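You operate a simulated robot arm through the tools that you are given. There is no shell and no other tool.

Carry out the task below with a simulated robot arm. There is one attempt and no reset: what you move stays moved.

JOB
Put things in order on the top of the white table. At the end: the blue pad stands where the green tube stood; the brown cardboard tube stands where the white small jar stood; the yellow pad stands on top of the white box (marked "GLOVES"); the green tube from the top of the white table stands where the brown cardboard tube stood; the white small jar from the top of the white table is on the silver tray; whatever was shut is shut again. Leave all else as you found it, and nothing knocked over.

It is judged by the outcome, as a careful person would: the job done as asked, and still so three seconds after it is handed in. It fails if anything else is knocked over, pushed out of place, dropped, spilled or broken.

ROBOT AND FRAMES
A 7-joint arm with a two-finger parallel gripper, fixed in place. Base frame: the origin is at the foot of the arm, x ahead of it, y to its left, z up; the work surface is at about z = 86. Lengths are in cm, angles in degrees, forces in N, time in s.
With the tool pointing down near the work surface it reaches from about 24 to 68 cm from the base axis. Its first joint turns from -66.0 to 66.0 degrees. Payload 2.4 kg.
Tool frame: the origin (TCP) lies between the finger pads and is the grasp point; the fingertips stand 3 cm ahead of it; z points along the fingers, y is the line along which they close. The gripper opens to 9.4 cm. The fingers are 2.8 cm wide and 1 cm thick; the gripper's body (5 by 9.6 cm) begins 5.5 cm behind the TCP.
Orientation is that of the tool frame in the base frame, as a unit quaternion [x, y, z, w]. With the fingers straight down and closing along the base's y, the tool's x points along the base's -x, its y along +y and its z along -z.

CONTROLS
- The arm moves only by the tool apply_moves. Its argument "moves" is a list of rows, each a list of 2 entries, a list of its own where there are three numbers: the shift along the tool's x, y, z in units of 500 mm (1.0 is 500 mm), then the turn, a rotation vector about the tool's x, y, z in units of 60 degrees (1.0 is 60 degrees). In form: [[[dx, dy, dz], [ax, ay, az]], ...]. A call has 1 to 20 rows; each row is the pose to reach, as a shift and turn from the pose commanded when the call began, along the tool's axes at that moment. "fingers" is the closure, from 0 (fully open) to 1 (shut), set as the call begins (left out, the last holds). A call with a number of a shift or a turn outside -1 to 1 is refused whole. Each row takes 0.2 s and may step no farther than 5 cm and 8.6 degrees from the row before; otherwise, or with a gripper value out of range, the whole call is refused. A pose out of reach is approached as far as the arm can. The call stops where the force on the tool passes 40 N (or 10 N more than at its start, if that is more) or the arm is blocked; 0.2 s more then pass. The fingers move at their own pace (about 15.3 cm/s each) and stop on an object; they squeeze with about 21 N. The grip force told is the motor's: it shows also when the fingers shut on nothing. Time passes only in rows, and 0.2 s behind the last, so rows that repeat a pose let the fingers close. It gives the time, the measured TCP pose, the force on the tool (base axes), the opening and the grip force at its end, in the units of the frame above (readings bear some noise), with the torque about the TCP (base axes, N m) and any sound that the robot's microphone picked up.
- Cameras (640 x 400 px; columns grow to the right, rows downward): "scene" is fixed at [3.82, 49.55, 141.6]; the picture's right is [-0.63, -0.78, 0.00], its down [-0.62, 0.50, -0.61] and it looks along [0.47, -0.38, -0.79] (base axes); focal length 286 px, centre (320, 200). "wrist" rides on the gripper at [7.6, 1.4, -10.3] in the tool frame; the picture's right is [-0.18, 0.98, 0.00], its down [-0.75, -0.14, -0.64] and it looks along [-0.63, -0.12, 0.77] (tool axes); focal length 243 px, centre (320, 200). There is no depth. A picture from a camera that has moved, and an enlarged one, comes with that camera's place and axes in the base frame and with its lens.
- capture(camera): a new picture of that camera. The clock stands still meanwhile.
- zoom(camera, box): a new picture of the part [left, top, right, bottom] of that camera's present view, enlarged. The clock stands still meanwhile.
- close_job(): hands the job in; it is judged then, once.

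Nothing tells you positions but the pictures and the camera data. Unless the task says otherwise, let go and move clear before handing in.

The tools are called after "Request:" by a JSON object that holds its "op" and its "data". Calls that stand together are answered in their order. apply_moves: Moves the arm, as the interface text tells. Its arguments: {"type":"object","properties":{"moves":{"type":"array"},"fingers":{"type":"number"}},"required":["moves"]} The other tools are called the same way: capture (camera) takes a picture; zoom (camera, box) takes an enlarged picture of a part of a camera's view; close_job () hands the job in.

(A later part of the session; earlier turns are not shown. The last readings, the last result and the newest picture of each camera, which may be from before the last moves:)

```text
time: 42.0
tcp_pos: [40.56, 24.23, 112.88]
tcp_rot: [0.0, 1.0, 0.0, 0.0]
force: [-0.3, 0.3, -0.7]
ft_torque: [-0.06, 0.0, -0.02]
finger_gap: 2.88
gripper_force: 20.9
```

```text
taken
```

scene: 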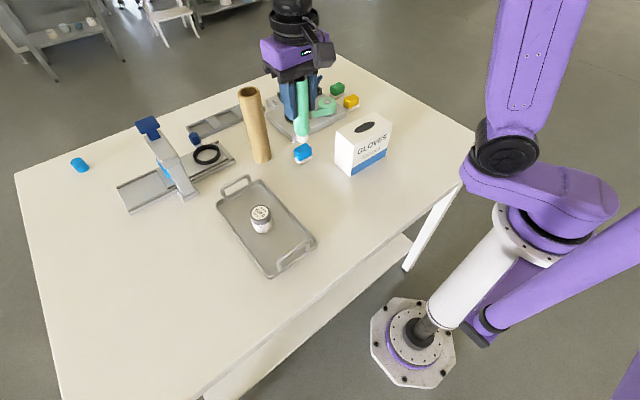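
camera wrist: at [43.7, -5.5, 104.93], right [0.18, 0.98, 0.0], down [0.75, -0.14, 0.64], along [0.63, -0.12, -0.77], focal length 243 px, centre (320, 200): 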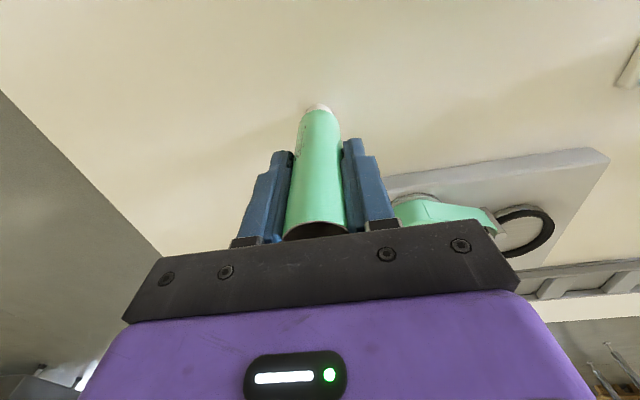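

The tube is held upright. On to the second leg.

Request:
{"op": "apply_moves", "data": {"moves": [[[0.012, 0.035, 0], [0, 0, 0]], [[0.037, 0.105, 0], [0, 0, 0]], [[0.064, 0.18, 0], [0, 0, 0]], [[0.093, 0.26, 0], [0, 0, 0]], [[0.121, 0.34, 0], [0, 0, 0]], [[0.15, 0.42, 0], [0, 0, 0]], [[0.178, 0.5, 0], [0, 0, 0]], [[0.204, 0.57, 0], [0, 0, 0]], [[0.218, 0.61, 0], [0, 0, 0]], [[0.222, 0.62, 0], [0, 0, 0]], [[0.222, 0.62, 0], [0, 0, 0]]]}}

Request:
{"op": "capture", "data": {"camera": "scene"}}

Request:
{"op": "capture", "data": {"camera": "wrist"}}

```text
time: 44.4
tcp_pos: [28.94, 55.13, 112.98]
tcp_rot: [0.0, 1.0, 0.0, 0.0]
force: [-1.0, 0.9, -0.8]
ft_torque: [0.0, 0.03, 0.02]
finger_gap: 2.89
gripper_force: 21.4
```

```text
taken
```

scene: 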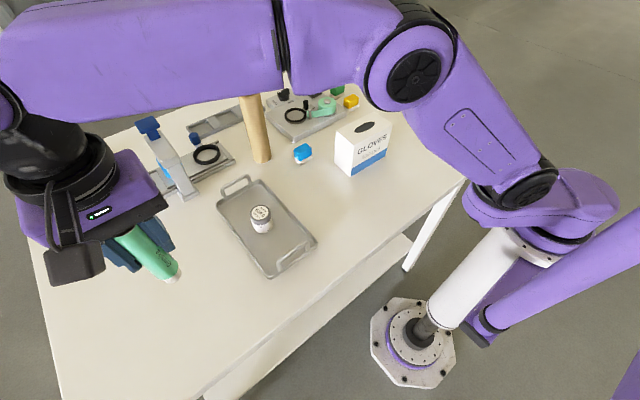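

```text
taken
camera wrist: at [21.35, 56.56, 123.03], right [0.18, 0.98, 0.0], down [0.75, -0.14, 0.64], along [0.63, -0.12, -0.77], focal length 243 px, centre (320, 200)
```

wrist: 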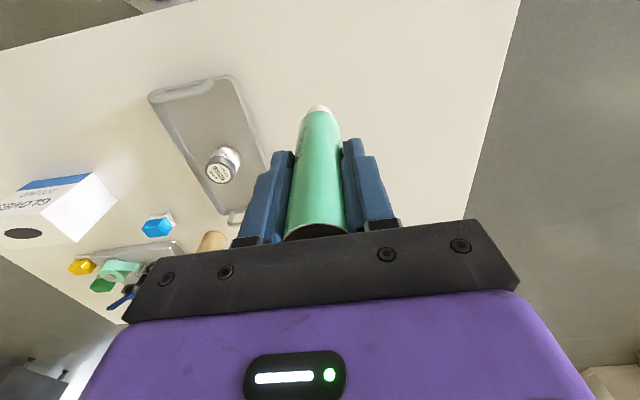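

The tube is over the brown tube's old spot. I'll lower it to just above the table.

Request:
{"op": "apply_moves", "data": {"moves": [[[-0.004, 0, 0.05], [0, 0, 0]], [[-0.004, 0, 0.12], [0, 0, 0]], [[-0.004, 0, 0.19], [0, 0, 0]], [[-0.004, 0, 0.26], [0, 0, 0]], [[-0.004, 0, 0.31], [0, 0, 0]], [[-0.004, 0, 0.34], [0, 0, 0]], [[-0.004, 0, 0.353], [0, 0, 0]], [[-0.004, 0, 0.353], [0, 0, 0]]]}}

```text
time: 46.2
tcp_pos: [29.26, 55.05, 95.2]
tcp_rot: [0.001, 1.0, 0.0, 0.0]
force: [-0.5, 0.3, 0.9]
ft_torque: [0.0, 0.0, 0.05]
finger_gap: 2.83
gripper_force: 21.0
```

Request:
{"op": "apply_moves", "data": {"moves": [[[0, 0, 0.003], [0, 0, 0]], [[0, 0, 0.006], [0, 0, 0]], [[0, 0, 0.006], [0, 0, 0]]]}}

```text
time: 47.0
tcp_pos: [29.31, 55.17, 94.86]
tcp_rot: [0.0, 1.0, 0.0, 0.0]
force: [0.2, -0.4, 0.2]
ft_torque: [0.0, -0.04, 0.0]
finger_gap: 2.86
gripper_force: 21.0
```

The tube should be almost touching. One more small step.

Request:
{"op": "apply_moves", "data": {"moves": [[[0, 0, 0.002], [0, 0, 0]], [[0, 0, 0.003], [0, 0, 0]], [[0, 0, 0.003], [0, 0, 0]]]}}

```text
time: 47.8
tcp_pos: [29.2, 55.02, 94.7]
tcp_rot: [0.0, 1.0, 0.0, -0.001]
force: [0.0, -0.7, 3.4]
ft_torque: [-0.07, 0.05, 0.01]
finger_gap: 2.88
gripper_force: 20.9
```

It's touching, with about 3 N. I'll open the fingers and check that it stands.

Request:
{"op": "apply_moves", "data": {"moves": [[[0, 0, 0], [0, 0, 0]], [[0, 0, 0], [0, 0, 0]], [[0, 0, 0], [0, 0, 0]], [[0, 0, 0], [0, 0, 0]]], "fingers": 0.2}}

Request:
{"op": "capture", "data": {"camera": "wrist"}}

Request:
{"op": "capture", "data": {"camera": "scene"}}

```text
time: 48.8
tcp_pos: [29.25, 55.17, 94.66]
tcp_rot: [0.0, 1.0, 0.0, 0.0]
force: [-1.0, 0.7, -0.3]
ft_torque: [-0.01, 0.01, 0.0]
finger_gap: 7.52
gripper_force: 0.0
```

```text
taken
camera wrist: at [21.61, 56.51, 104.89], right [0.18, 0.98, 0.0], down [0.75, -0.14, 0.64], along [0.63, -0.12, -0.77], focal length 243 px, centre (320, 200)
```

wrist: 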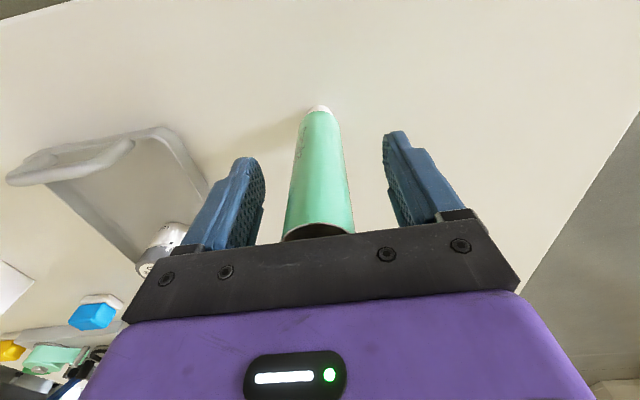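

```text
taken
```

scene: 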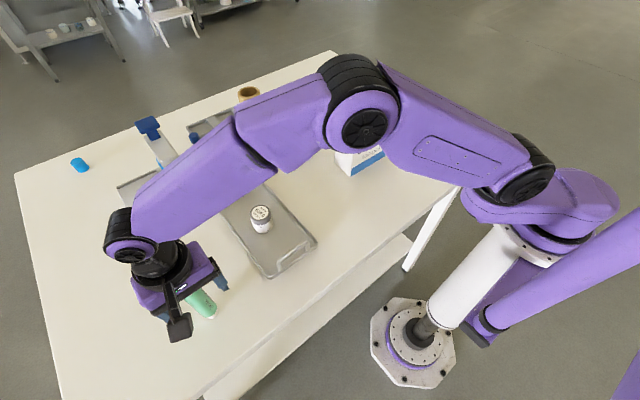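

The green tube stands at the brown tube's old place. I'll rise and move over near the blue pad, then look.

Request:
{"op": "apply_moves", "data": {"moves": [[[0, 0, -0.03], [0, 0, 0]], [[0, 0, -0.1], [0, 0, 0]], [[0, 0, -0.18], [0, 0, 0]], [[0, 0, -0.26], [0, 0, 0]], [[0, 0, -0.34], [0, 0, 0]], [[0, 0, -0.366], [0, 0, 0]], [[-0.015, -0.035, -0.366], [0, 0, 0]], [[-0.047, -0.107, -0.366], [0, 0, 0]], [[-0.08, -0.182, -0.366], [0, 0, 0]], [[-0.113, -0.257, -0.366], [0, 0, 0]], [[-0.146, -0.332, -0.366], [0, 0, 0]], [[-0.179, -0.407, -0.366], [0, 0, 0]], [[-0.212, -0.482, -0.366], [0, 0, 0]], [[-0.245, -0.557, -0.366], [0, 0, 0]], [[-0.278, -0.632, -0.366], [0, 0, 0]], [[-0.311, -0.707, -0.366], [0, 0, 0]], [[-0.335, -0.762, -0.366], [0, 0, 0]], [[-0.335, -0.762, -0.366], [0, 0, 0]]]}}

Request:
{"op": "capture", "data": {"camera": "wrist"}}

Request:
{"op": "capture", "data": {"camera": "scene"}}

```text
time: 52.6
tcp_pos: [46.09, 17.11, 112.75]
tcp_rot: [-0.001, 1.0, -0.001, 0.0]
force: [0.0, -0.6, 0.0]
ft_torque: [0.0, -0.01, -0.01]
finger_gap: 7.52
gripper_force: 0.1
```

```text
taken
camera wrist: at [38.41, 18.52, 122.95], right [0.18, 0.98, 0.0], down [0.75, -0.14, 0.64], along [0.63, -0.12, -0.77], focal length 243 px, centre (320, 200)
```

wrist: 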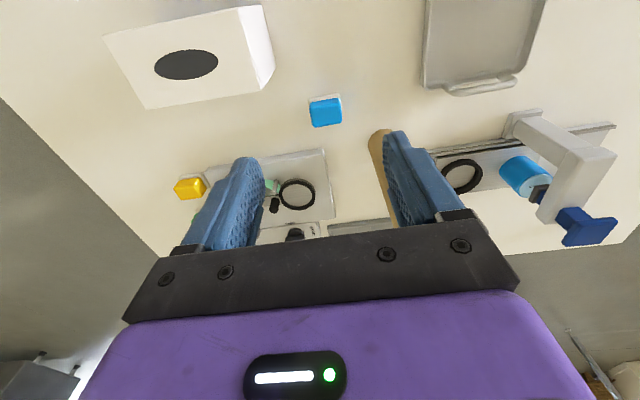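

```text
taken
```

scene: 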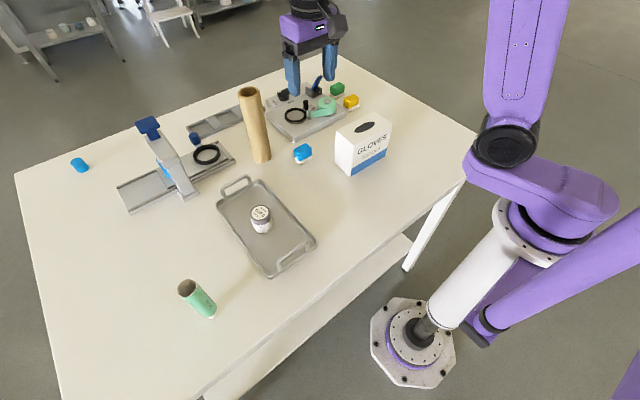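

Everything placed so far is standing. I'll zoom in on the blue pad and the box top for accurate positions.

Request:
{"op": "zoom", "data": {"camera": "wrist", "box": [280, 70, 370, 150]}}

Request:
{"op": "zoom", "data": {"camera": "wrist", "box": [90, 0, 290, 125]}}

Request:
{"op": "zoom", "data": {"camera": "wrist", "box": [150, 140, 340, 260]}}

```text
5.00 times, centred on (325, 110) of wrist
camera zoom: at [38.41, 18.52, 122.95], right [0.18, 0.98, 0.0], down [0.75, -0.14, 0.64], along [0.63, -0.12, -0.77], focal length 1213 px, centre (295, 650)
```

zoom: 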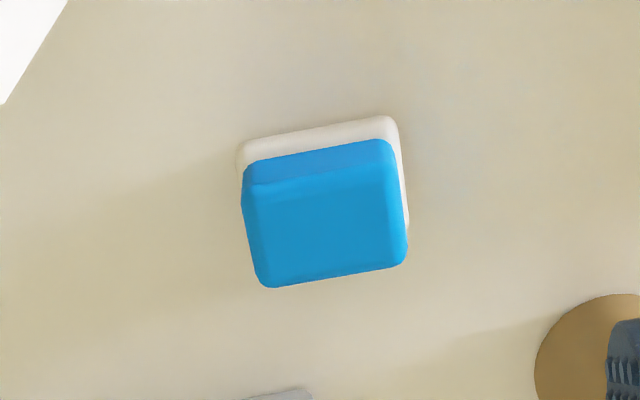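

```text
3.20 times, centred on (190, 62) of wrist
camera zoom: at [38.41, 18.52, 122.95], right [0.18, 0.98, 0.0], down [0.75, -0.14, 0.64], along [0.63, -0.12, -0.77], focal length 776 px, centre (736, 640)
```

zoom: 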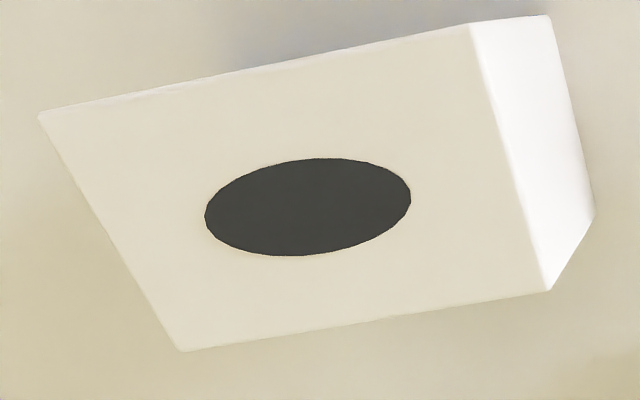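

```text
3.33 times, centred on (245, 200) of wrist
camera zoom: at [38.41, 18.52, 122.95], right [0.18, 0.98, 0.0], down [0.75, -0.14, 0.64], along [0.63, -0.12, -0.77], focal length 809 px, centre (570, 200)
```

zoom: 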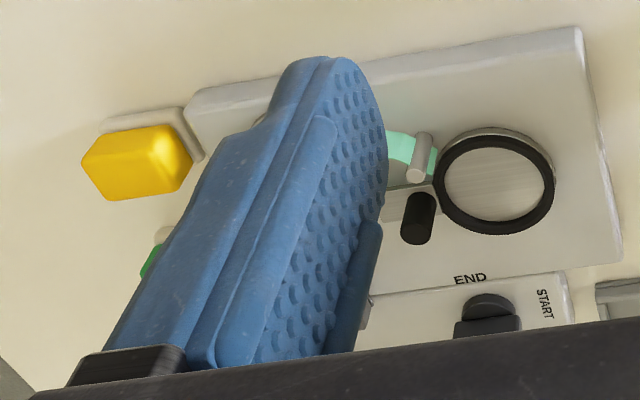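

I place the blue pad's centre at about (51.2, 17.1), about 4 cm tall. The box top is centred at about (40.95, 5.35) near z 97.4. I'll go down towards the blue pad and check.

Request:
{"op": "apply_moves", "data": {"moves": [[[-0.05, 0, 0.02], [0, 0, 0]], [[-0.102, 0, 0.06], [0, 0, 0]], [[-0.102, 0, 0.13], [0, 0, 0]], [[-0.102, 0, 0.2], [0, 0, 0]], [[-0.102, 0, 0.27], [0, 0, 0]], [[-0.102, 0, 0.27], [0, 0, 0]]]}}

Request:
{"op": "capture", "data": {"camera": "wrist"}}

Request:
{"op": "zoom", "data": {"camera": "scene", "box": [220, 60, 380, 170]}}

```text
time: 54.0
tcp_pos: [50.84, 17.13, 99.59]
tcp_rot: [-0.001, 1.0, 0.0, 0.0]
force: [0.7, -0.6, 0.5]
ft_torque: [-0.01, -0.01, -0.01]
finger_gap: 7.53
gripper_force: 0.1
```

```text
taken
camera wrist: at [43.24, 18.56, 109.66], right [0.18, 0.98, 0.0], down [0.75, -0.14, 0.64], along [0.63, -0.12, -0.77], focal length 243 px, centre (320, 200)
```

wrist: 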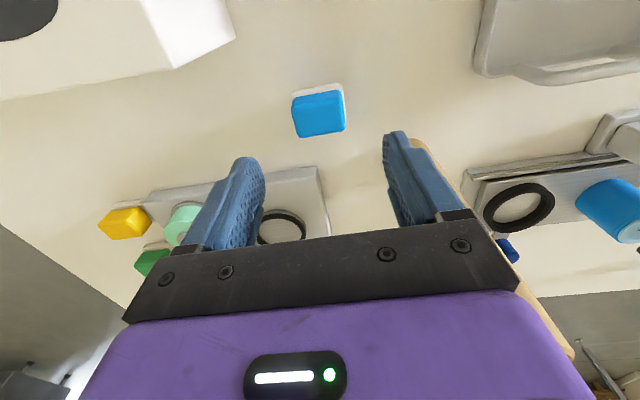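

```text
3.64 times, centred on (300, 115) of scene
camera zoom: at [3.82, 49.55, 141.6], right [-0.63, -0.78, 0.0], down [-0.62, 0.5, -0.61], along [0.47, -0.38, -0.79], focal length 1041 px, centre (393, 509)
```

zoom: 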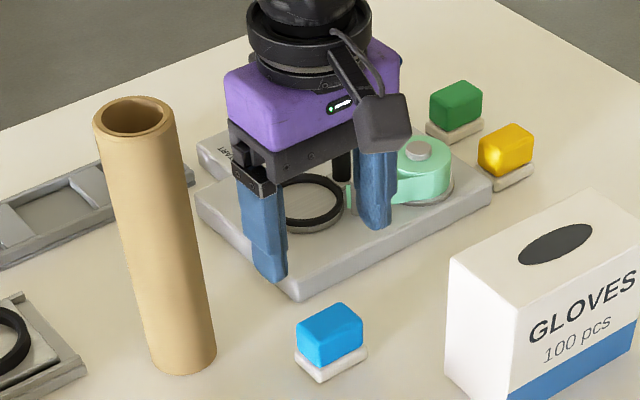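

The pad is centred between the fingers, so I'll descend to grip it.

Request:
{"op": "apply_moves", "data": {"moves": [[[-0.003, 0.001, 0.05], [0, 0, 0]], [[-0.003, 0.001, 0.1], [0, 0, 0]], [[-0.003, 0.001, 0.145], [0, 0, 0]], [[-0.003, 0.001, 0.172], [0, 0, 0]], [[-0.003, 0.001, 0.182], [0, 0, 0]], [[-0.003, 0.001, 0.182], [0, 0, 0]]]}}

Request:
{"op": "capture", "data": {"camera": "wrist"}}

Request:
{"op": "zoom", "data": {"camera": "scene", "box": [220, 60, 380, 170]}}

```text
time: 55.4
tcp_pos: [51.14, 17.21, 90.47]
tcp_rot: [0.0, 1.0, -0.001, 0.0]
force: [0.9, -1.0, 0.3]
ft_torque: [-0.01, -0.01, 0.01]
finger_gap: 7.5
gripper_force: 0.1
```

```text
taken
camera wrist: at [43.55, 18.57, 100.58], right [0.18, 0.98, 0.0], down [0.75, -0.14, 0.64], along [0.63, -0.12, -0.77], focal length 243 px, centre (320, 200)
```

wrist: 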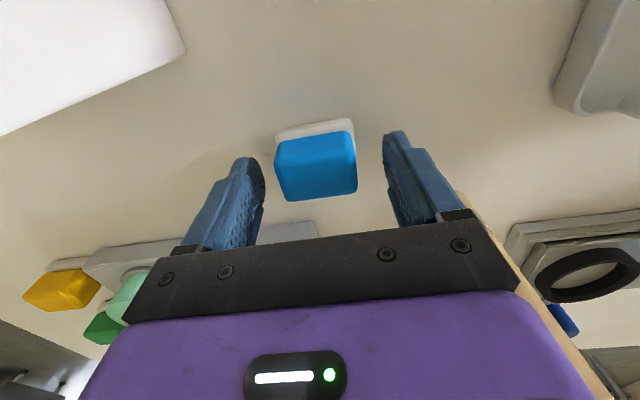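

```text
3.64 times, centred on (300, 115) of scene
camera zoom: at [3.82, 49.55, 141.6], right [-0.63, -0.78, 0.0], down [-0.62, 0.5, -0.61], along [0.47, -0.38, -0.79], focal length 1041 px, centre (393, 509)
```

zoom: 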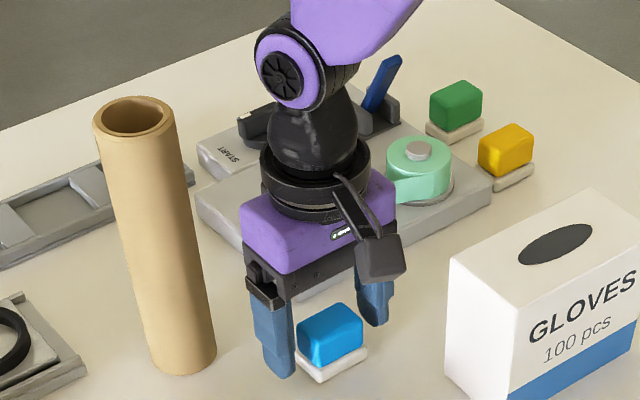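

The pad is well placed between the fingers, so I'll close.

Request:
{"op": "apply_moves", "data": {"moves": [[[0, 0, 0], [0, 0, 0]], [[0, 0, 0], [0, 0, 0]], [[0, 0, 0], [0, 0, 0]], [[0, 0, 0], [0, 0, 0]]], "fingers": 1}}

Request:
{"op": "capture", "data": {"camera": "wrist"}}

```text
time: 56.4
tcp_pos: [51.18, 17.16, 90.62]
tcp_rot: [-0.001, 1.0, 0.0, 0.001]
force: [0.6, -1.4, 10.4]
ft_torque: [-0.06, 0.02, -0.04]
finger_gap: 4.3
gripper_force: 21.2
```

```text
taken
camera wrist: at [43.56, 18.57, 100.63], right [0.18, 0.98, 0.0], down [0.75, -0.14, 0.64], along [0.63, -0.12, -0.77], focal length 243 px, centre (320, 200)
```

wrist: 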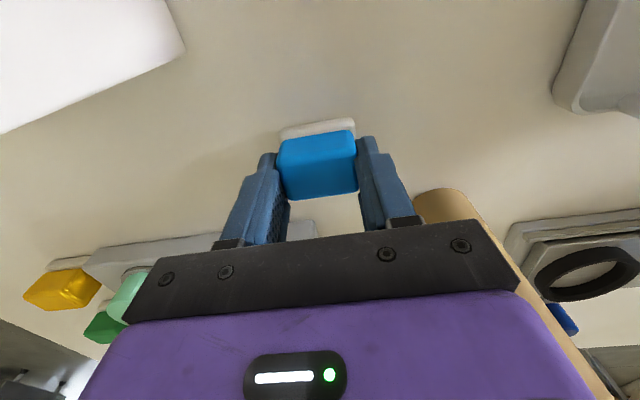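

The pad is gripped (gap 4.3), and the fingertips rest lightly on its base edge. I'll lift it and carry it to the green tube's old spot at (51.3, -6.87).

Request:
{"op": "apply_moves", "data": {"moves": [[[0, 0, -0.02], [0, 0, 0]], [[0, 0, -0.07], [0, 0, 0]], [[0, 0, -0.14], [0, 0, 0]], [[0, 0, -0.21], [0, 0, 0]], [[0, 0, -0.28], [0, 0, 0]], [[0, 0, -0.33], [0, 0, 0]], [[-0.003, -0.04, -0.34], [0, 0, 0]], [[-0.003, -0.11, -0.34], [0, 0, 0]], [[-0.003, -0.18, -0.34], [0, 0, 0]], [[-0.003, -0.25, -0.34], [0, 0, 0]], [[-0.003, -0.32, -0.34], [0, 0, 0]], [[-0.003, -0.39, -0.34], [0, 0, 0]], [[-0.003, -0.45, -0.34], [0, 0, 0]], [[-0.003, -0.481, -0.34], [0, 0, 0]], [[-0.003, -0.481, -0.34], [0, 0, 0]]]}}

Request:
{"op": "capture", "data": {"camera": "wrist"}}

Request:
{"op": "capture", "data": {"camera": "scene"}}

```text
time: 59.6
tcp_pos: [51.49, -7.01, 107.38]
tcp_rot: [-0.001, 1.0, -0.001, 0.0]
force: [-1.4, -0.6, -0.5]
ft_torque: [0.0, 0.03, 0.02]
finger_gap: 4.32
gripper_force: 21.2
```

```text
taken
camera wrist: at [43.86, -5.65, 117.55], right [0.18, 0.98, 0.0], down [0.75, -0.14, 0.64], along [0.63, -0.12, -0.77], focal length 243 px, centre (320, 200)
```

wrist: 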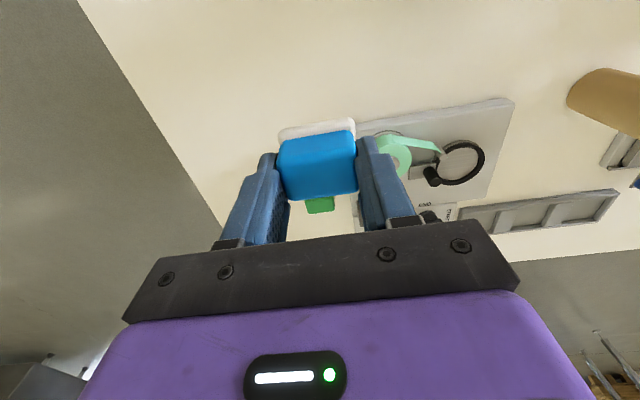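

```text
taken
```

scene: 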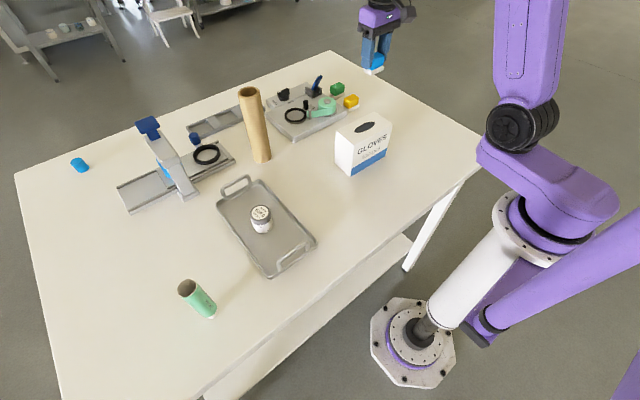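

The pad is over the target. I'll lower it to just above the table.

Request:
{"op": "apply_moves", "data": {"moves": [[[0.002, 0.002, 0.05], [0, 0, 0]], [[0.002, 0.002, 0.12], [0, 0, 0]], [[0.002, 0.002, 0.19], [0, 0, 0]], [[0.002, 0.002, 0.25], [0, 0, 0]], [[0.002, 0.002, 0.295], [0, 0, 0]], [[0.002, 0.002, 0.32], [0, 0, 0]], [[0.002, 0.002, 0.326], [0, 0, 0]], [[0.002, 0.002, 0.326], [0, 0, 0]]]}}

Request:
{"op": "capture", "data": {"camera": "wrist"}}

```text
time: 61.4
tcp_pos: [51.29, -6.87, 91.16]
tcp_rot: [0.0, 1.0, -0.001, 0.0]
force: [0.0, 0.2, -0.6]
ft_torque: [0.03, 0.02, 0.03]
finger_gap: 4.3
gripper_force: 20.8
```

```text
taken
camera wrist: at [43.68, -5.42, 101.37], right [0.18, 0.98, 0.0], down [0.75, -0.14, 0.64], along [0.63, -0.12, -0.77], focal length 243 px, centre (320, 200)
```

wrist: 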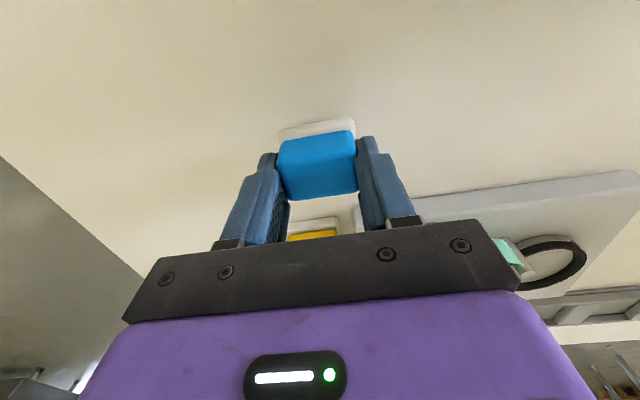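

Request:
{"op": "apply_moves", "data": {"moves": [[[0, 0, 0.004], [0, 0, 0]], [[0, 0, 0.008], [0, 0, 0]], [[0, 0, 0.008], [0, 0, 0]]]}}

```text
time: 62.2
tcp_pos: [51.24, -6.89, 90.82]
tcp_rot: [0.0, 1.0, 0.0, 0.0]
force: [0.4, 0.6, 0.0]
ft_torque: [0.01, -0.02, 0.02]
finger_gap: 4.32
gripper_force: 21.1
```

Not in contact yet. Another small step down.

Request:
{"op": "apply_moves", "data": {"moves": [[[0, 0, 0.003], [0, 0, 0]], [[0, 0, 0.005], [0, 0, 0]], [[0, 0, 0.005], [0, 0, 0]]]}}

```text
time: 63.0
tcp_pos: [51.41, -6.86, 90.48]
tcp_rot: [0.0, 1.0, 0.001, 0.0]
force: [0.6, -0.8, 0.2]
ft_torque: [-0.03, -0.03, 0.02]
finger_gap: 4.31
gripper_force: 21.3
```

Request:
{"op": "apply_moves", "data": {"moves": [[[0, 0, 0.002], [0, 0, 0]], [[0, 0, 0.004], [0, 0, 0]], [[0, 0, 0.004], [0, 0, 0]]]}}

```text
time: 63.8
tcp_pos: [51.38, -6.83, 90.48]
tcp_rot: [0.0, 1.0, 0.0, 0.002]
force: [-7.8, 0.8, 36.2]
ft_torque: [0.03, 0.42, 0.0]
finger_gap: 4.33
gripper_force: 20.9
```

That is firm contact at 36 N. I'll ease off, then open partway and check.

Request:
{"op": "apply_moves", "data": {"moves": [[[0, 0, -0.003], [0, 0, 0]], [[0, 0, -0.004], [0, 0, 0]]]}}

Request:
{"op": "apply_moves", "data": {"moves": [[[0, 0, 0], [0, 0, 0]], [[0, 0, 0], [0, 0, 0]], [[0, 0, 0], [0, 0, 0]], [[0, 0, 0], [0, 0, 0]]], "fingers": 0.3}}

Request:
{"op": "capture", "data": {"camera": "wrist"}}

```text
time: 64.4
tcp_pos: [51.3, -6.79, 90.45]
tcp_rot: [0.0, 1.0, 0.0, 0.0]
force: [-0.8, -0.7, 20.0]
ft_torque: [-0.03, -0.01, -0.03]
finger_gap: 4.28
gripper_force: 20.9
```

```text
time: 65.4
tcp_pos: [51.23, -6.88, 90.4]
tcp_rot: [0.0, 1.0, 0.0, 0.0]
force: [-0.1, 0.0, -0.4]
ft_torque: [-0.05, -0.05, -0.02]
finger_gap: 6.55
gripper_force: 0.0
```

```text
taken
camera wrist: at [43.69, -5.44, 100.62], right [0.18, 0.98, 0.0], down [0.75, -0.14, 0.64], along [0.63, -0.12, -0.77], focal length 243 px, centre (320, 200)
```

wrist: 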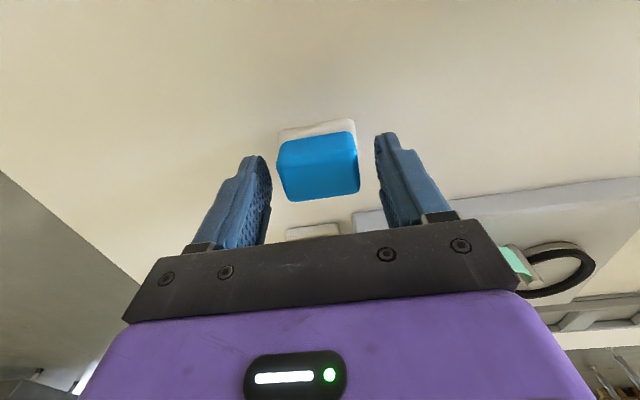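

The blue pad stands at the green tube's old place. I'll rise and move towards the yellow pad for a look.

Request:
{"op": "apply_moves", "data": {"moves": [[[0, 0, -0.03], [0, 0, 0]], [[0, 0, -0.1], [0, 0, 0]], [[0, 0, -0.18], [0, 0, 0]], [[0, 0, -0.26], [0, 0, 0]], [[-0.03, -0.015, -0.34], [0, 0, 0]], [[-0.07, -0.03, -0.38], [0, 0, 0]], [[-0.1, -0.042, -0.38], [0, 0, 0]], [[-0.1, -0.042, -0.38], [0, 0, 0]]]}}

Request:
{"op": "capture", "data": {"camera": "wrist"}}

Request:
{"op": "capture", "data": {"camera": "scene"}}

Request:
{"op": "zoom", "data": {"camera": "wrist", "box": [260, 60, 420, 190]}}

```text
time: 67.2
tcp_pos: [56.31, -8.85, 109.57]
tcp_rot: [0.001, 1.0, 0.0, 0.0]
force: [0.6, 0.2, -0.3]
ft_torque: [-0.01, 0.01, 0.0]
finger_gap: 6.59
gripper_force: 0.1
```

```text
taken
camera wrist: at [48.74, -7.46, 119.78], right [0.18, 0.98, 0.0], down [0.75, -0.14, 0.64], along [0.63, -0.12, -0.77], focal length 243 px, centre (320, 200)
```

wrist: 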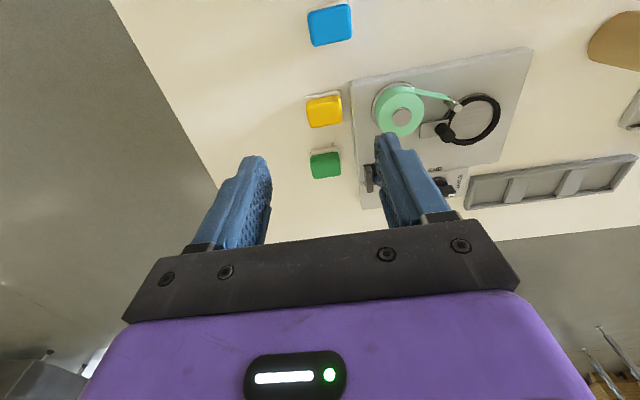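

```text
taken
```

scene: 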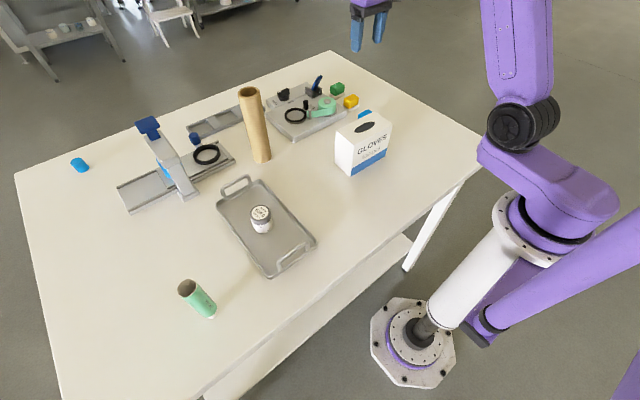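

```text
3.08 times, centred on (340, 125) of wrist
camera zoom: at [48.74, -7.46, 119.78], right [0.18, 0.98, 0.0], down [0.75, -0.14, 0.64], along [0.63, -0.12, -0.77], focal length 746 px, centre (258, 431)
```

zoom: 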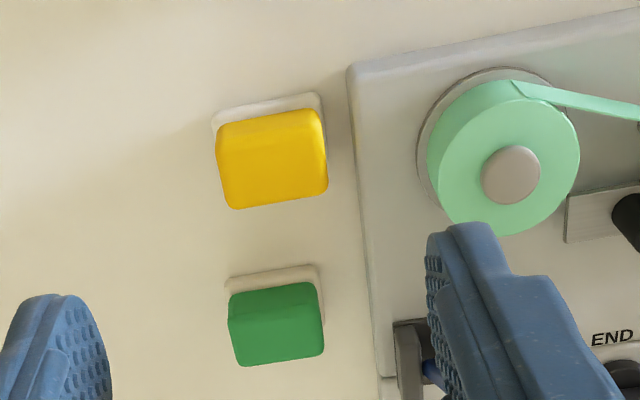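

The yellow pad's centre is about (60.1, -8.9). The machine edge is only about 1.2 cm from its side, so I'll grip it along x instead, and turn the tool 90° here, high up.

Request:
{"op": "apply_moves", "data": {"moves": [[[0, 0, 0], [0, 0, -0.14]], [[0, 0, 0], [0, 0, -0.28]], [[0, 0, 0], [0, 0, -0.42]], [[0, 0, 0], [0, 0, -0.56]], [[0, 0, 0], [0, 0, -0.7]], [[0, 0, 0], [0, 0, -0.84]], [[0, 0, 0], [0, 0, -0.98]], [[0, 0, 0], [0, 0, -0.98]]]}}

Request:
{"op": "apply_moves", "data": {"moves": [[[0, 0, 0], [0, 0, -0.14]], [[0, 0, 0], [0, 0, -0.28]], [[0, 0, 0], [0, 0, -0.42]], [[0, 0, 0], [0, 0, -0.52]], [[0, 0, 0], [0, 0, -0.52]]]}}

Request:
{"op": "capture", "data": {"camera": "wrist"}}

Request:
{"op": "capture", "data": {"camera": "scene"}}

```text
time: 69.0
tcp_pos: [56.33, -9.0, 109.52]
tcp_rot: [-0.492, 0.871, 0.0, 0.0]
force: [0.0, -0.3, -0.2]
ft_torque: [-0.01, 0.02, 0.01]
finger_gap: 6.58
gripper_force: 0.0
```

```text
time: 70.2
tcp_pos: [56.3, -9.04, 109.41]
tcp_rot: [0.708, -0.706, -0.001, 0.0]
force: [0.3, -0.2, 0.4]
ft_torque: [-0.02, 0.06, -0.01]
finger_gap: 6.57
gripper_force: 0.0
```

```text
taken
camera wrist: at [54.94, -16.61, 119.64], right [-0.98, 0.18, 0.0], down [0.14, 0.75, 0.64], along [0.12, 0.63, -0.77], focal length 243 px, centre (320, 200)
```

wrist: 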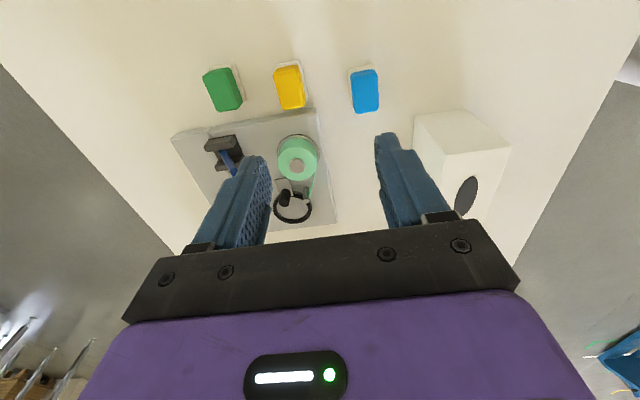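

```text
taken
```

scene: 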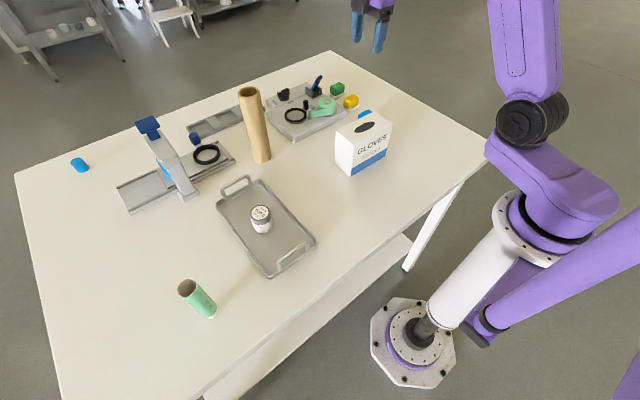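

The turn is complete, with the camera now on the free side. I'll zoom in on the pads from here.

Request:
{"op": "zoom", "data": {"camera": "wrist", "box": [190, 40, 400, 170]}}

```text
3.05 times, centred on (295, 105) of wrist
camera zoom: at [54.94, -16.61, 119.64], right [-0.98, 0.18, 0.0], down [0.14, 0.75, 0.64], along [0.12, 0.63, -0.77], focal length 739 px, centre (396, 490)
```

zoom: 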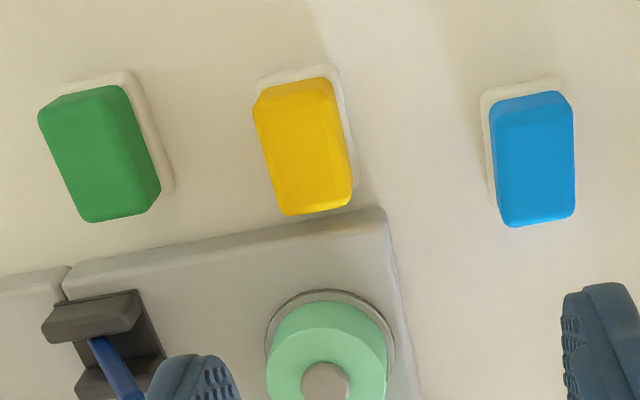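

I place the yellow pad at about (59.9, -8.95), roughly 3.2 cm wide in x. I'll move over it and come down partway to verify.

Request:
{"op": "apply_moves", "data": {"moves": [[[-0.001, -0.036, 0.02], [0, 0, 0]], [[-0.002, -0.072, 0.06], [0, 0, 0]], [[-0.002, -0.072, 0.13], [0, 0, 0]], [[-0.002, -0.072, 0.2], [0, 0, 0]], [[-0.002, -0.072, 0.2], [0, 0, 0]]]}}

Request:
{"op": "capture", "data": {"camera": "wrist"}}

Request:
{"op": "zoom", "data": {"camera": "scene", "box": [290, 50, 420, 150]}}

```text
time: 71.4
tcp_pos: [60.14, -8.79, 99.49]
tcp_rot: [-0.707, 0.708, 0.0, 0.0]
force: [-0.2, -0.3, -0.6]
ft_torque: [0.01, -0.03, -0.01]
finger_gap: 6.54
gripper_force: 0.1
```

```text
taken
camera wrist: at [58.67, -16.46, 109.62], right [-0.98, 0.18, 0.0], down [0.14, 0.75, 0.64], along [0.12, 0.63, -0.77], focal length 243 px, centre (320, 200)
```

wrist: 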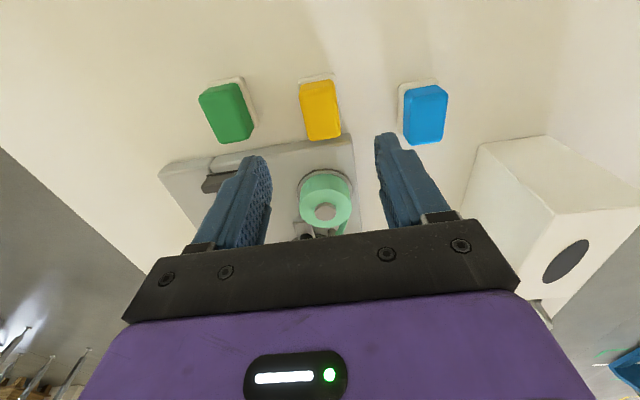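

```text
4.00 times, centred on (355, 100) of scene
camera zoom: at [3.82, 49.55, 141.6], right [-0.63, -0.78, 0.0], down [-0.62, 0.5, -0.61], along [0.47, -0.38, -0.79], focal length 1145 px, centre (180, 600)
```

zoom: 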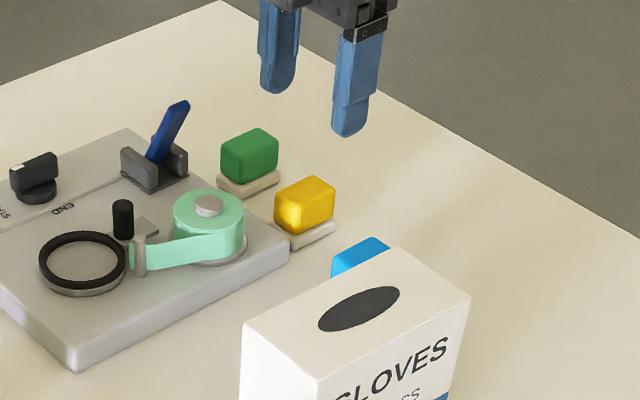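

The pad lies between the fingers, so I'll descend to grip height.

Request:
{"op": "apply_moves", "data": {"moves": [[[0.002, 0.001, 0.05], [0, 0, 0]], [[0.002, 0.001, 0.1], [0, 0, 0]], [[0.002, 0.001, 0.142], [0, 0, 0]], [[0.002, 0.001, 0.168], [0, 0, 0]], [[0.002, 0.001, 0.178], [0, 0, 0]], [[0.002, 0.001, 0.178], [0, 0, 0]]]}}

Request:
{"op": "capture", "data": {"camera": "wrist"}}

Request:
{"op": "zoom", "data": {"camera": "scene", "box": [290, 50, 420, 150]}}

```text
time: 72.8
tcp_pos: [60.03, -9.06, 90.63]
tcp_rot: [0.707, -0.707, 0.0, 0.0]
force: [0.3, -0.8, 0.4]
ft_torque: [0.02, 0.03, -0.02]
finger_gap: 6.59
gripper_force: 0.1
```

```text
taken
camera wrist: at [58.48, -16.61, 100.76], right [-0.98, 0.18, 0.0], down [0.14, 0.75, 0.64], along [0.12, 0.63, -0.77], focal length 243 px, centre (320, 200)
```

wrist: 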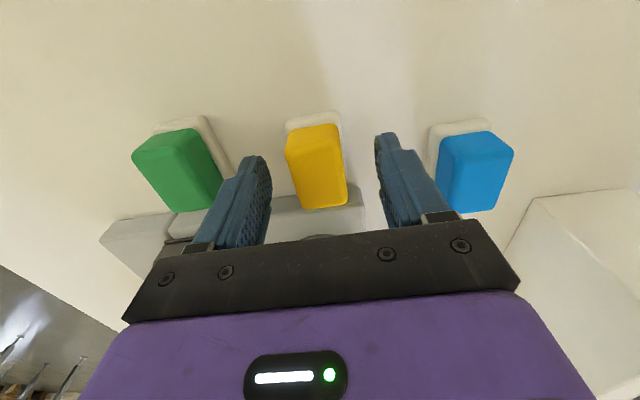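

```text
4.00 times, centred on (355, 100) of scene
camera zoom: at [3.82, 49.55, 141.6], right [-0.63, -0.78, 0.0], down [-0.62, 0.5, -0.61], along [0.47, -0.38, -0.79], focal length 1145 px, centre (180, 600)
```

zoom: 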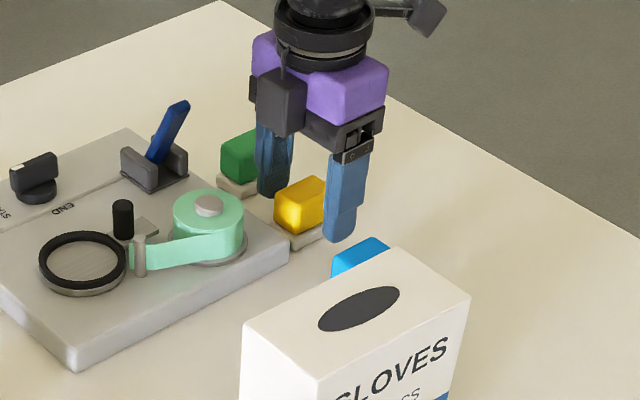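

The fingers are on either side and clear of the green and blue pads. Closing now.

Request:
{"op": "apply_moves", "data": {"moves": [[[0, 0, 0], [0, 0, 0]], [[0, 0, 0], [0, 0, 0]], [[0, 0, 0], [0, 0, 0]], [[0, 0, 0], [0, 0, 0]]], "fingers": 1}}

Request:
{"op": "capture", "data": {"camera": "wrist"}}

```text
time: 73.8
tcp_pos: [59.89, -8.95, 90.62]
tcp_rot: [0.707, -0.707, 0.001, 0.0]
force: [0.5, 0.2, 0.2]
ft_torque: [-0.04, 0.0, 0.01]
finger_gap: 2.89
gripper_force: 21.3
```

```text
taken
camera wrist: at [58.48, -16.61, 100.78], right [-0.98, 0.18, 0.0], down [0.14, 0.75, 0.64], along [0.12, 0.63, -0.77], focal length 243 px, centre (320, 200)
```

wrist: 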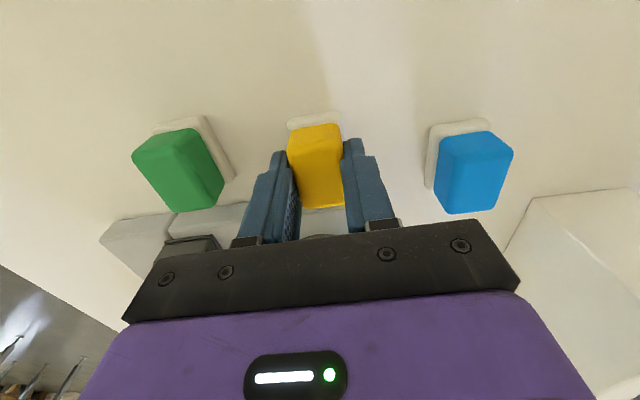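

The yellow pad is held (gap 2.9). I'll lift it high, then carry it over the box top centre at (40.95, 5.35).

Request:
{"op": "apply_moves", "data": {"moves": [[[0, 0, -0.02], [0, 0, 0]], [[0, 0, -0.07], [0, 0, 0]], [[0, 0, -0.14], [0, 0, 0]], [[0, 0, -0.22], [0, 0, 0]], [[0, 0, -0.3], [0, 0, 0]], [[0, 0, -0.38], [0, 0, 0]], [[0, 0, -0.428], [0, 0, 0]], [[-0.02, 0.027, -0.428], [0, 0, 0]], [[-0.06, 0.08, -0.428], [0, 0, 0]], [[-0.105, 0.139, -0.428], [0, 0, 0]], [[-0.15, 0.199, -0.428], [0, 0, 0]], [[-0.195, 0.258, -0.428], [0, 0, 0]], [[-0.24, 0.318, -0.428], [0, 0, 0]], [[-0.275, 0.364, -0.428], [0, 0, 0]], [[-0.287, 0.38, -0.428], [0, 0, 0]], [[-0.287, 0.38, -0.428], [0, 0, 0]]]}}

Request:
{"op": "capture", "data": {"camera": "wrist"}}

Request:
{"op": "capture", "data": {"camera": "scene"}}

Request:
{"op": "zoom", "data": {"camera": "scene", "box": [290, 40, 430, 190]}}

```text
time: 77.2
tcp_pos: [40.81, 5.48, 111.86]
tcp_rot: [0.708, -0.706, 0.001, 0.0]
force: [0.2, 0.1, -0.1]
ft_torque: [0.02, -0.01, -0.02]
finger_gap: 2.92
gripper_force: 21.5
```

```text
taken
camera wrist: at [39.42, -2.14, 122.09], right [-0.98, 0.18, 0.0], down [0.14, 0.75, 0.64], along [0.12, 0.63, -0.77], focal length 243 px, centre (320, 200)
```

wrist: 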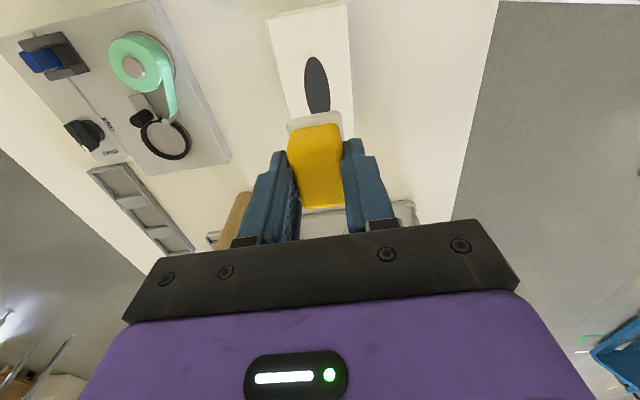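

```text
taken
```

scene: 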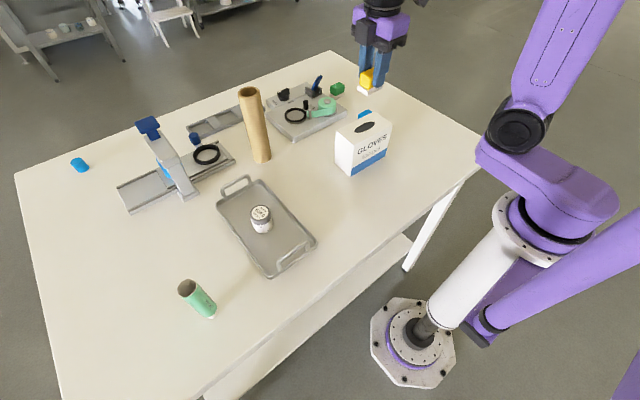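

```text
2.67 times, centred on (360, 115) of scene
camera zoom: at [3.82, 49.55, 141.6], right [-0.63, -0.78, 0.0], down [-0.62, 0.5, -0.61], along [0.47, -0.38, -0.79], focal length 763 px, centre (213, 427)
```

zoom: 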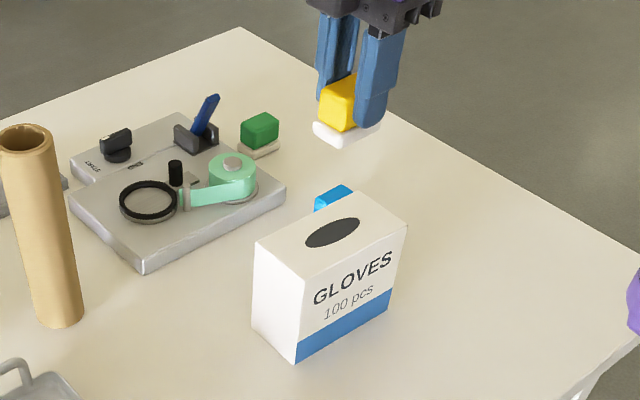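

The pad is above the box. I'll lower it to about 1 cm above the top and check.

Request:
{"op": "apply_moves", "data": {"moves": [[[0.002, 0, 0.05], [0, 0, 0]], [[0.002, 0, 0.1], [0, 0, 0]], [[0.002, 0, 0.14], [0, 0, 0]], [[0.002, 0, 0.165], [0, 0, 0]], [[0.002, 0, 0.175], [0, 0, 0]], [[0.002, 0, 0.175], [0, 0, 0]]]}}

Request:
{"op": "capture", "data": {"camera": "wrist"}}

Request:
{"op": "zoom", "data": {"camera": "scene", "box": [310, 80, 430, 190]}}

```text
time: 78.6
tcp_pos: [40.95, 5.24, 103.13]
tcp_rot: [0.708, -0.706, 0.0, 0.001]
force: [0.0, 0.6, 0.0]
ft_torque: [0.0, 0.0, -0.02]
finger_gap: 2.89
gripper_force: 21.5
```

```text
taken
camera wrist: at [39.39, -2.29, 113.37], right [-0.98, 0.18, 0.0], down [0.14, 0.75, 0.64], along [0.12, 0.63, -0.77], focal length 243 px, centre (320, 200)
```

wrist: 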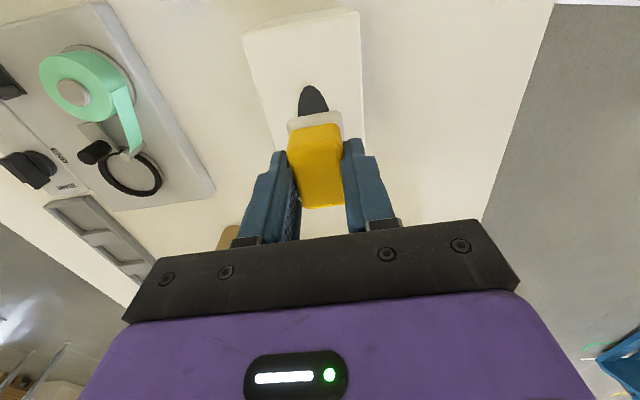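

```text
3.64 times, centred on (370, 135) of scene
camera zoom: at [3.82, 49.55, 141.6], right [-0.63, -0.78, 0.0], down [-0.62, 0.5, -0.61], along [0.47, -0.38, -0.79], focal length 1041 px, centre (138, 436)
```

zoom: 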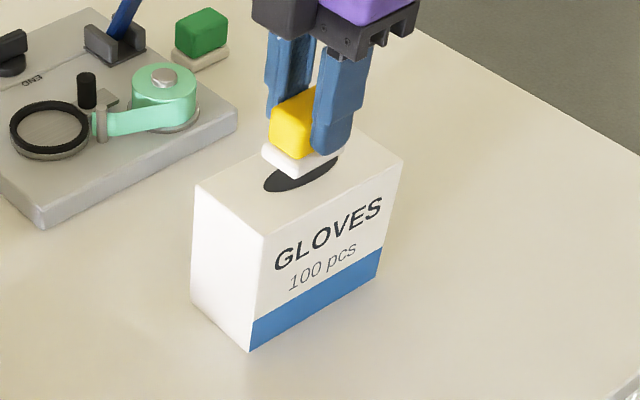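

Still about 1 cm above. I'll lower in small steps and watch the force.

Request:
{"op": "apply_moves", "data": {"moves": [[[0, 0, 0.004], [0, 0, 0]], [[0, 0, 0.008], [0, 0, 0]], [[0, 0, 0.012], [0, 0, 0]], [[0, 0, 0.012], [0, 0, 0]]]}}

```text
time: 79.6
tcp_pos: [40.82, 5.29, 102.66]
tcp_rot: [-0.707, 0.707, 0.001, 0.0]
force: [0.1, -0.9, 1.1]
ft_torque: [0.05, 0.0, 0.0]
finger_gap: 2.92
gripper_force: 21.2
```

Request:
{"op": "apply_moves", "data": {"moves": [[[0, 0, 0.003], [0, 0, 0]], [[0, 0, 0.006], [0, 0, 0]], [[0, 0, 0.006], [0, 0, 0]]]}}

```text
time: 80.4
tcp_pos: [40.9, 5.18, 102.2]
tcp_rot: [-0.707, 0.707, 0.0, 0.0]
force: [0.0, -0.1, -1.0]
ft_torque: [0.03, 0.02, 0.01]
finger_gap: 2.87
gripper_force: 21.6
```

Request:
{"op": "apply_moves", "data": {"moves": [[[0, 0, 0.003], [0, 0, 0]], [[0, 0, 0.006], [0, 0, 0]], [[0, 0, 0.006], [0, 0, 0]]]}}

Request:
{"op": "zoom", "data": {"camera": "scene", "box": [310, 80, 430, 190]}}

```text
time: 81.2
tcp_pos: [41.0, 5.24, 102.01]
tcp_rot: [0.708, -0.706, 0.001, 0.0]
force: [0.0, -0.1, -0.7]
ft_torque: [0.02, -0.01, 0.01]
finger_gap: 2.9
gripper_force: 20.7
```

```text
3.64 times, centred on (370, 135) of scene
camera zoom: at [3.82, 49.55, 141.6], right [-0.63, -0.78, 0.0], down [-0.62, 0.5, -0.61], along [0.47, -0.38, -0.79], focal length 1041 px, centre (138, 436)
```

zoom: 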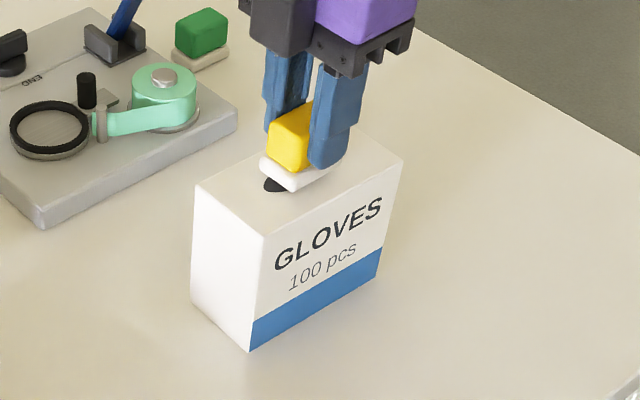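

Very close now. I'll keep stepping down.

Request:
{"op": "apply_moves", "data": {"moves": [[[0, 0, 0.002], [0, 0, 0]], [[0, 0, 0.004], [0, 0, 0]], [[0, 0, 0.004], [0, 0, 0]]]}}

```text
time: 82.0
tcp_pos: [40.86, 5.23, 101.84]
tcp_rot: [0.707, -0.707, 0.0, 0.0]
force: [-0.3, 0.4, -0.3]
ft_torque: [-0.05, -0.01, -0.01]
finger_gap: 2.92
gripper_force: 21.2
```

Request:
{"op": "apply_moves", "data": {"moves": [[[0, 0, 0.002], [0, 0, 0]], [[0, 0, 0.004], [0, 0, 0]], [[0, 0, 0.004], [0, 0, 0]]]}}

```text
time: 82.8
tcp_pos: [40.91, 5.23, 101.73]
tcp_rot: [0.708, -0.707, 0.001, 0.0]
force: [0.3, 0.4, -0.3]
ft_torque: [-0.01, 0.02, 0.0]
finger_gap: 2.9
gripper_force: 21.1
```

Request:
{"op": "apply_moves", "data": {"moves": [[[0, 0, 0.002], [0, 0, 0]], [[0, 0, 0.004], [0, 0, 0]], [[0, 0, 0.004], [0, 0, 0]]]}}

```text
time: 83.6
tcp_pos: [40.8, 5.25, 101.6]
tcp_rot: [0.707, -0.707, 0.001, -0.002]
force: [-5.3, -3.0, 33.5]
ft_torque: [-0.03, 0.25, 0.01]
finger_gap: 2.94
gripper_force: 21.3
```

That is contact at 33 N. I'll ease off, then open partway.

Request:
{"op": "apply_moves", "data": {"moves": [[[0, 0, -0.002], [0, 0, 0]], [[0, 0, -0.003], [0, 0, 0]], [[0, 0, -0.003], [0, 0, 0]]]}}

Request:
{"op": "apply_moves", "data": {"moves": [[[0, 0, 0], [0, 0, 0]], [[0, 0, 0], [0, 0, 0]], [[0, 0, 0], [0, 0, 0]], [[0, 0, 0], [0, 0, 0]]], "fingers": 0.45}}

Request:
{"op": "capture", "data": {"camera": "wrist"}}

Request:
{"op": "zoom", "data": {"camera": "scene", "box": [310, 80, 430, 190]}}

```text
time: 84.4
tcp_pos: [40.85, 5.28, 101.48]
tcp_rot: [0.708, -0.706, 0.0, 0.0]
force: [2.7, 0.2, 4.5]
ft_torque: [0.11, -0.21, -0.02]
finger_gap: 2.89
gripper_force: 21.4
```

```text
time: 85.4
tcp_pos: [40.99, 5.27, 101.52]
tcp_rot: [0.707, -0.707, 0.0, 0.0]
force: [0.1, 0.0, 0.5]
ft_torque: [0.04, 0.0, 0.03]
finger_gap: 5.18
gripper_force: 0.2
```

```text
taken
camera wrist: at [39.47, -2.34, 111.73], right [-0.98, 0.18, 0.0], down [0.14, 0.75, 0.64], along [0.12, 0.63, -0.77], focal length 243 px, centre (320, 200)
```

wrist: 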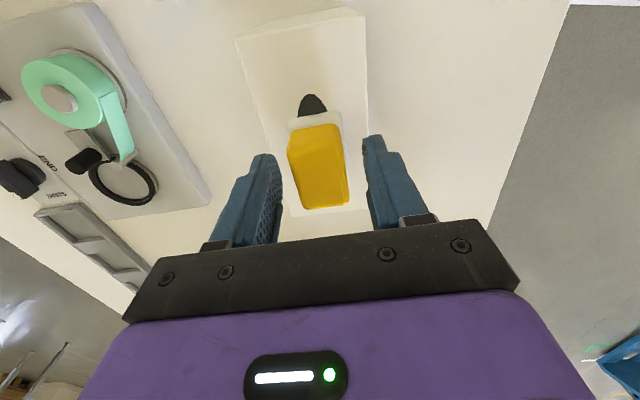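

```text
3.64 times, centred on (370, 135) of scene
camera zoom: at [3.82, 49.55, 141.6], right [-0.63, -0.78, 0.0], down [-0.62, 0.5, -0.61], along [0.47, -0.38, -0.79], focal length 1041 px, centre (138, 436)
```

zoom: 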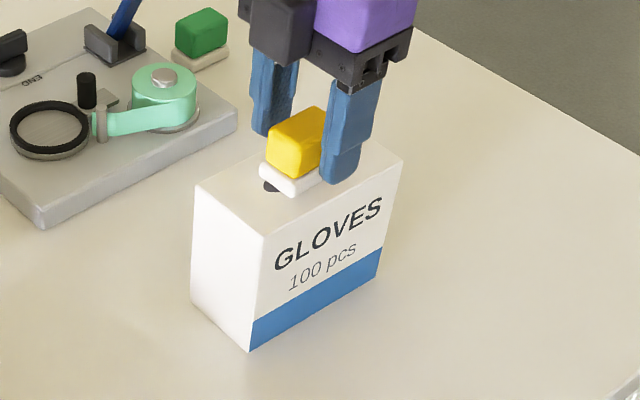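

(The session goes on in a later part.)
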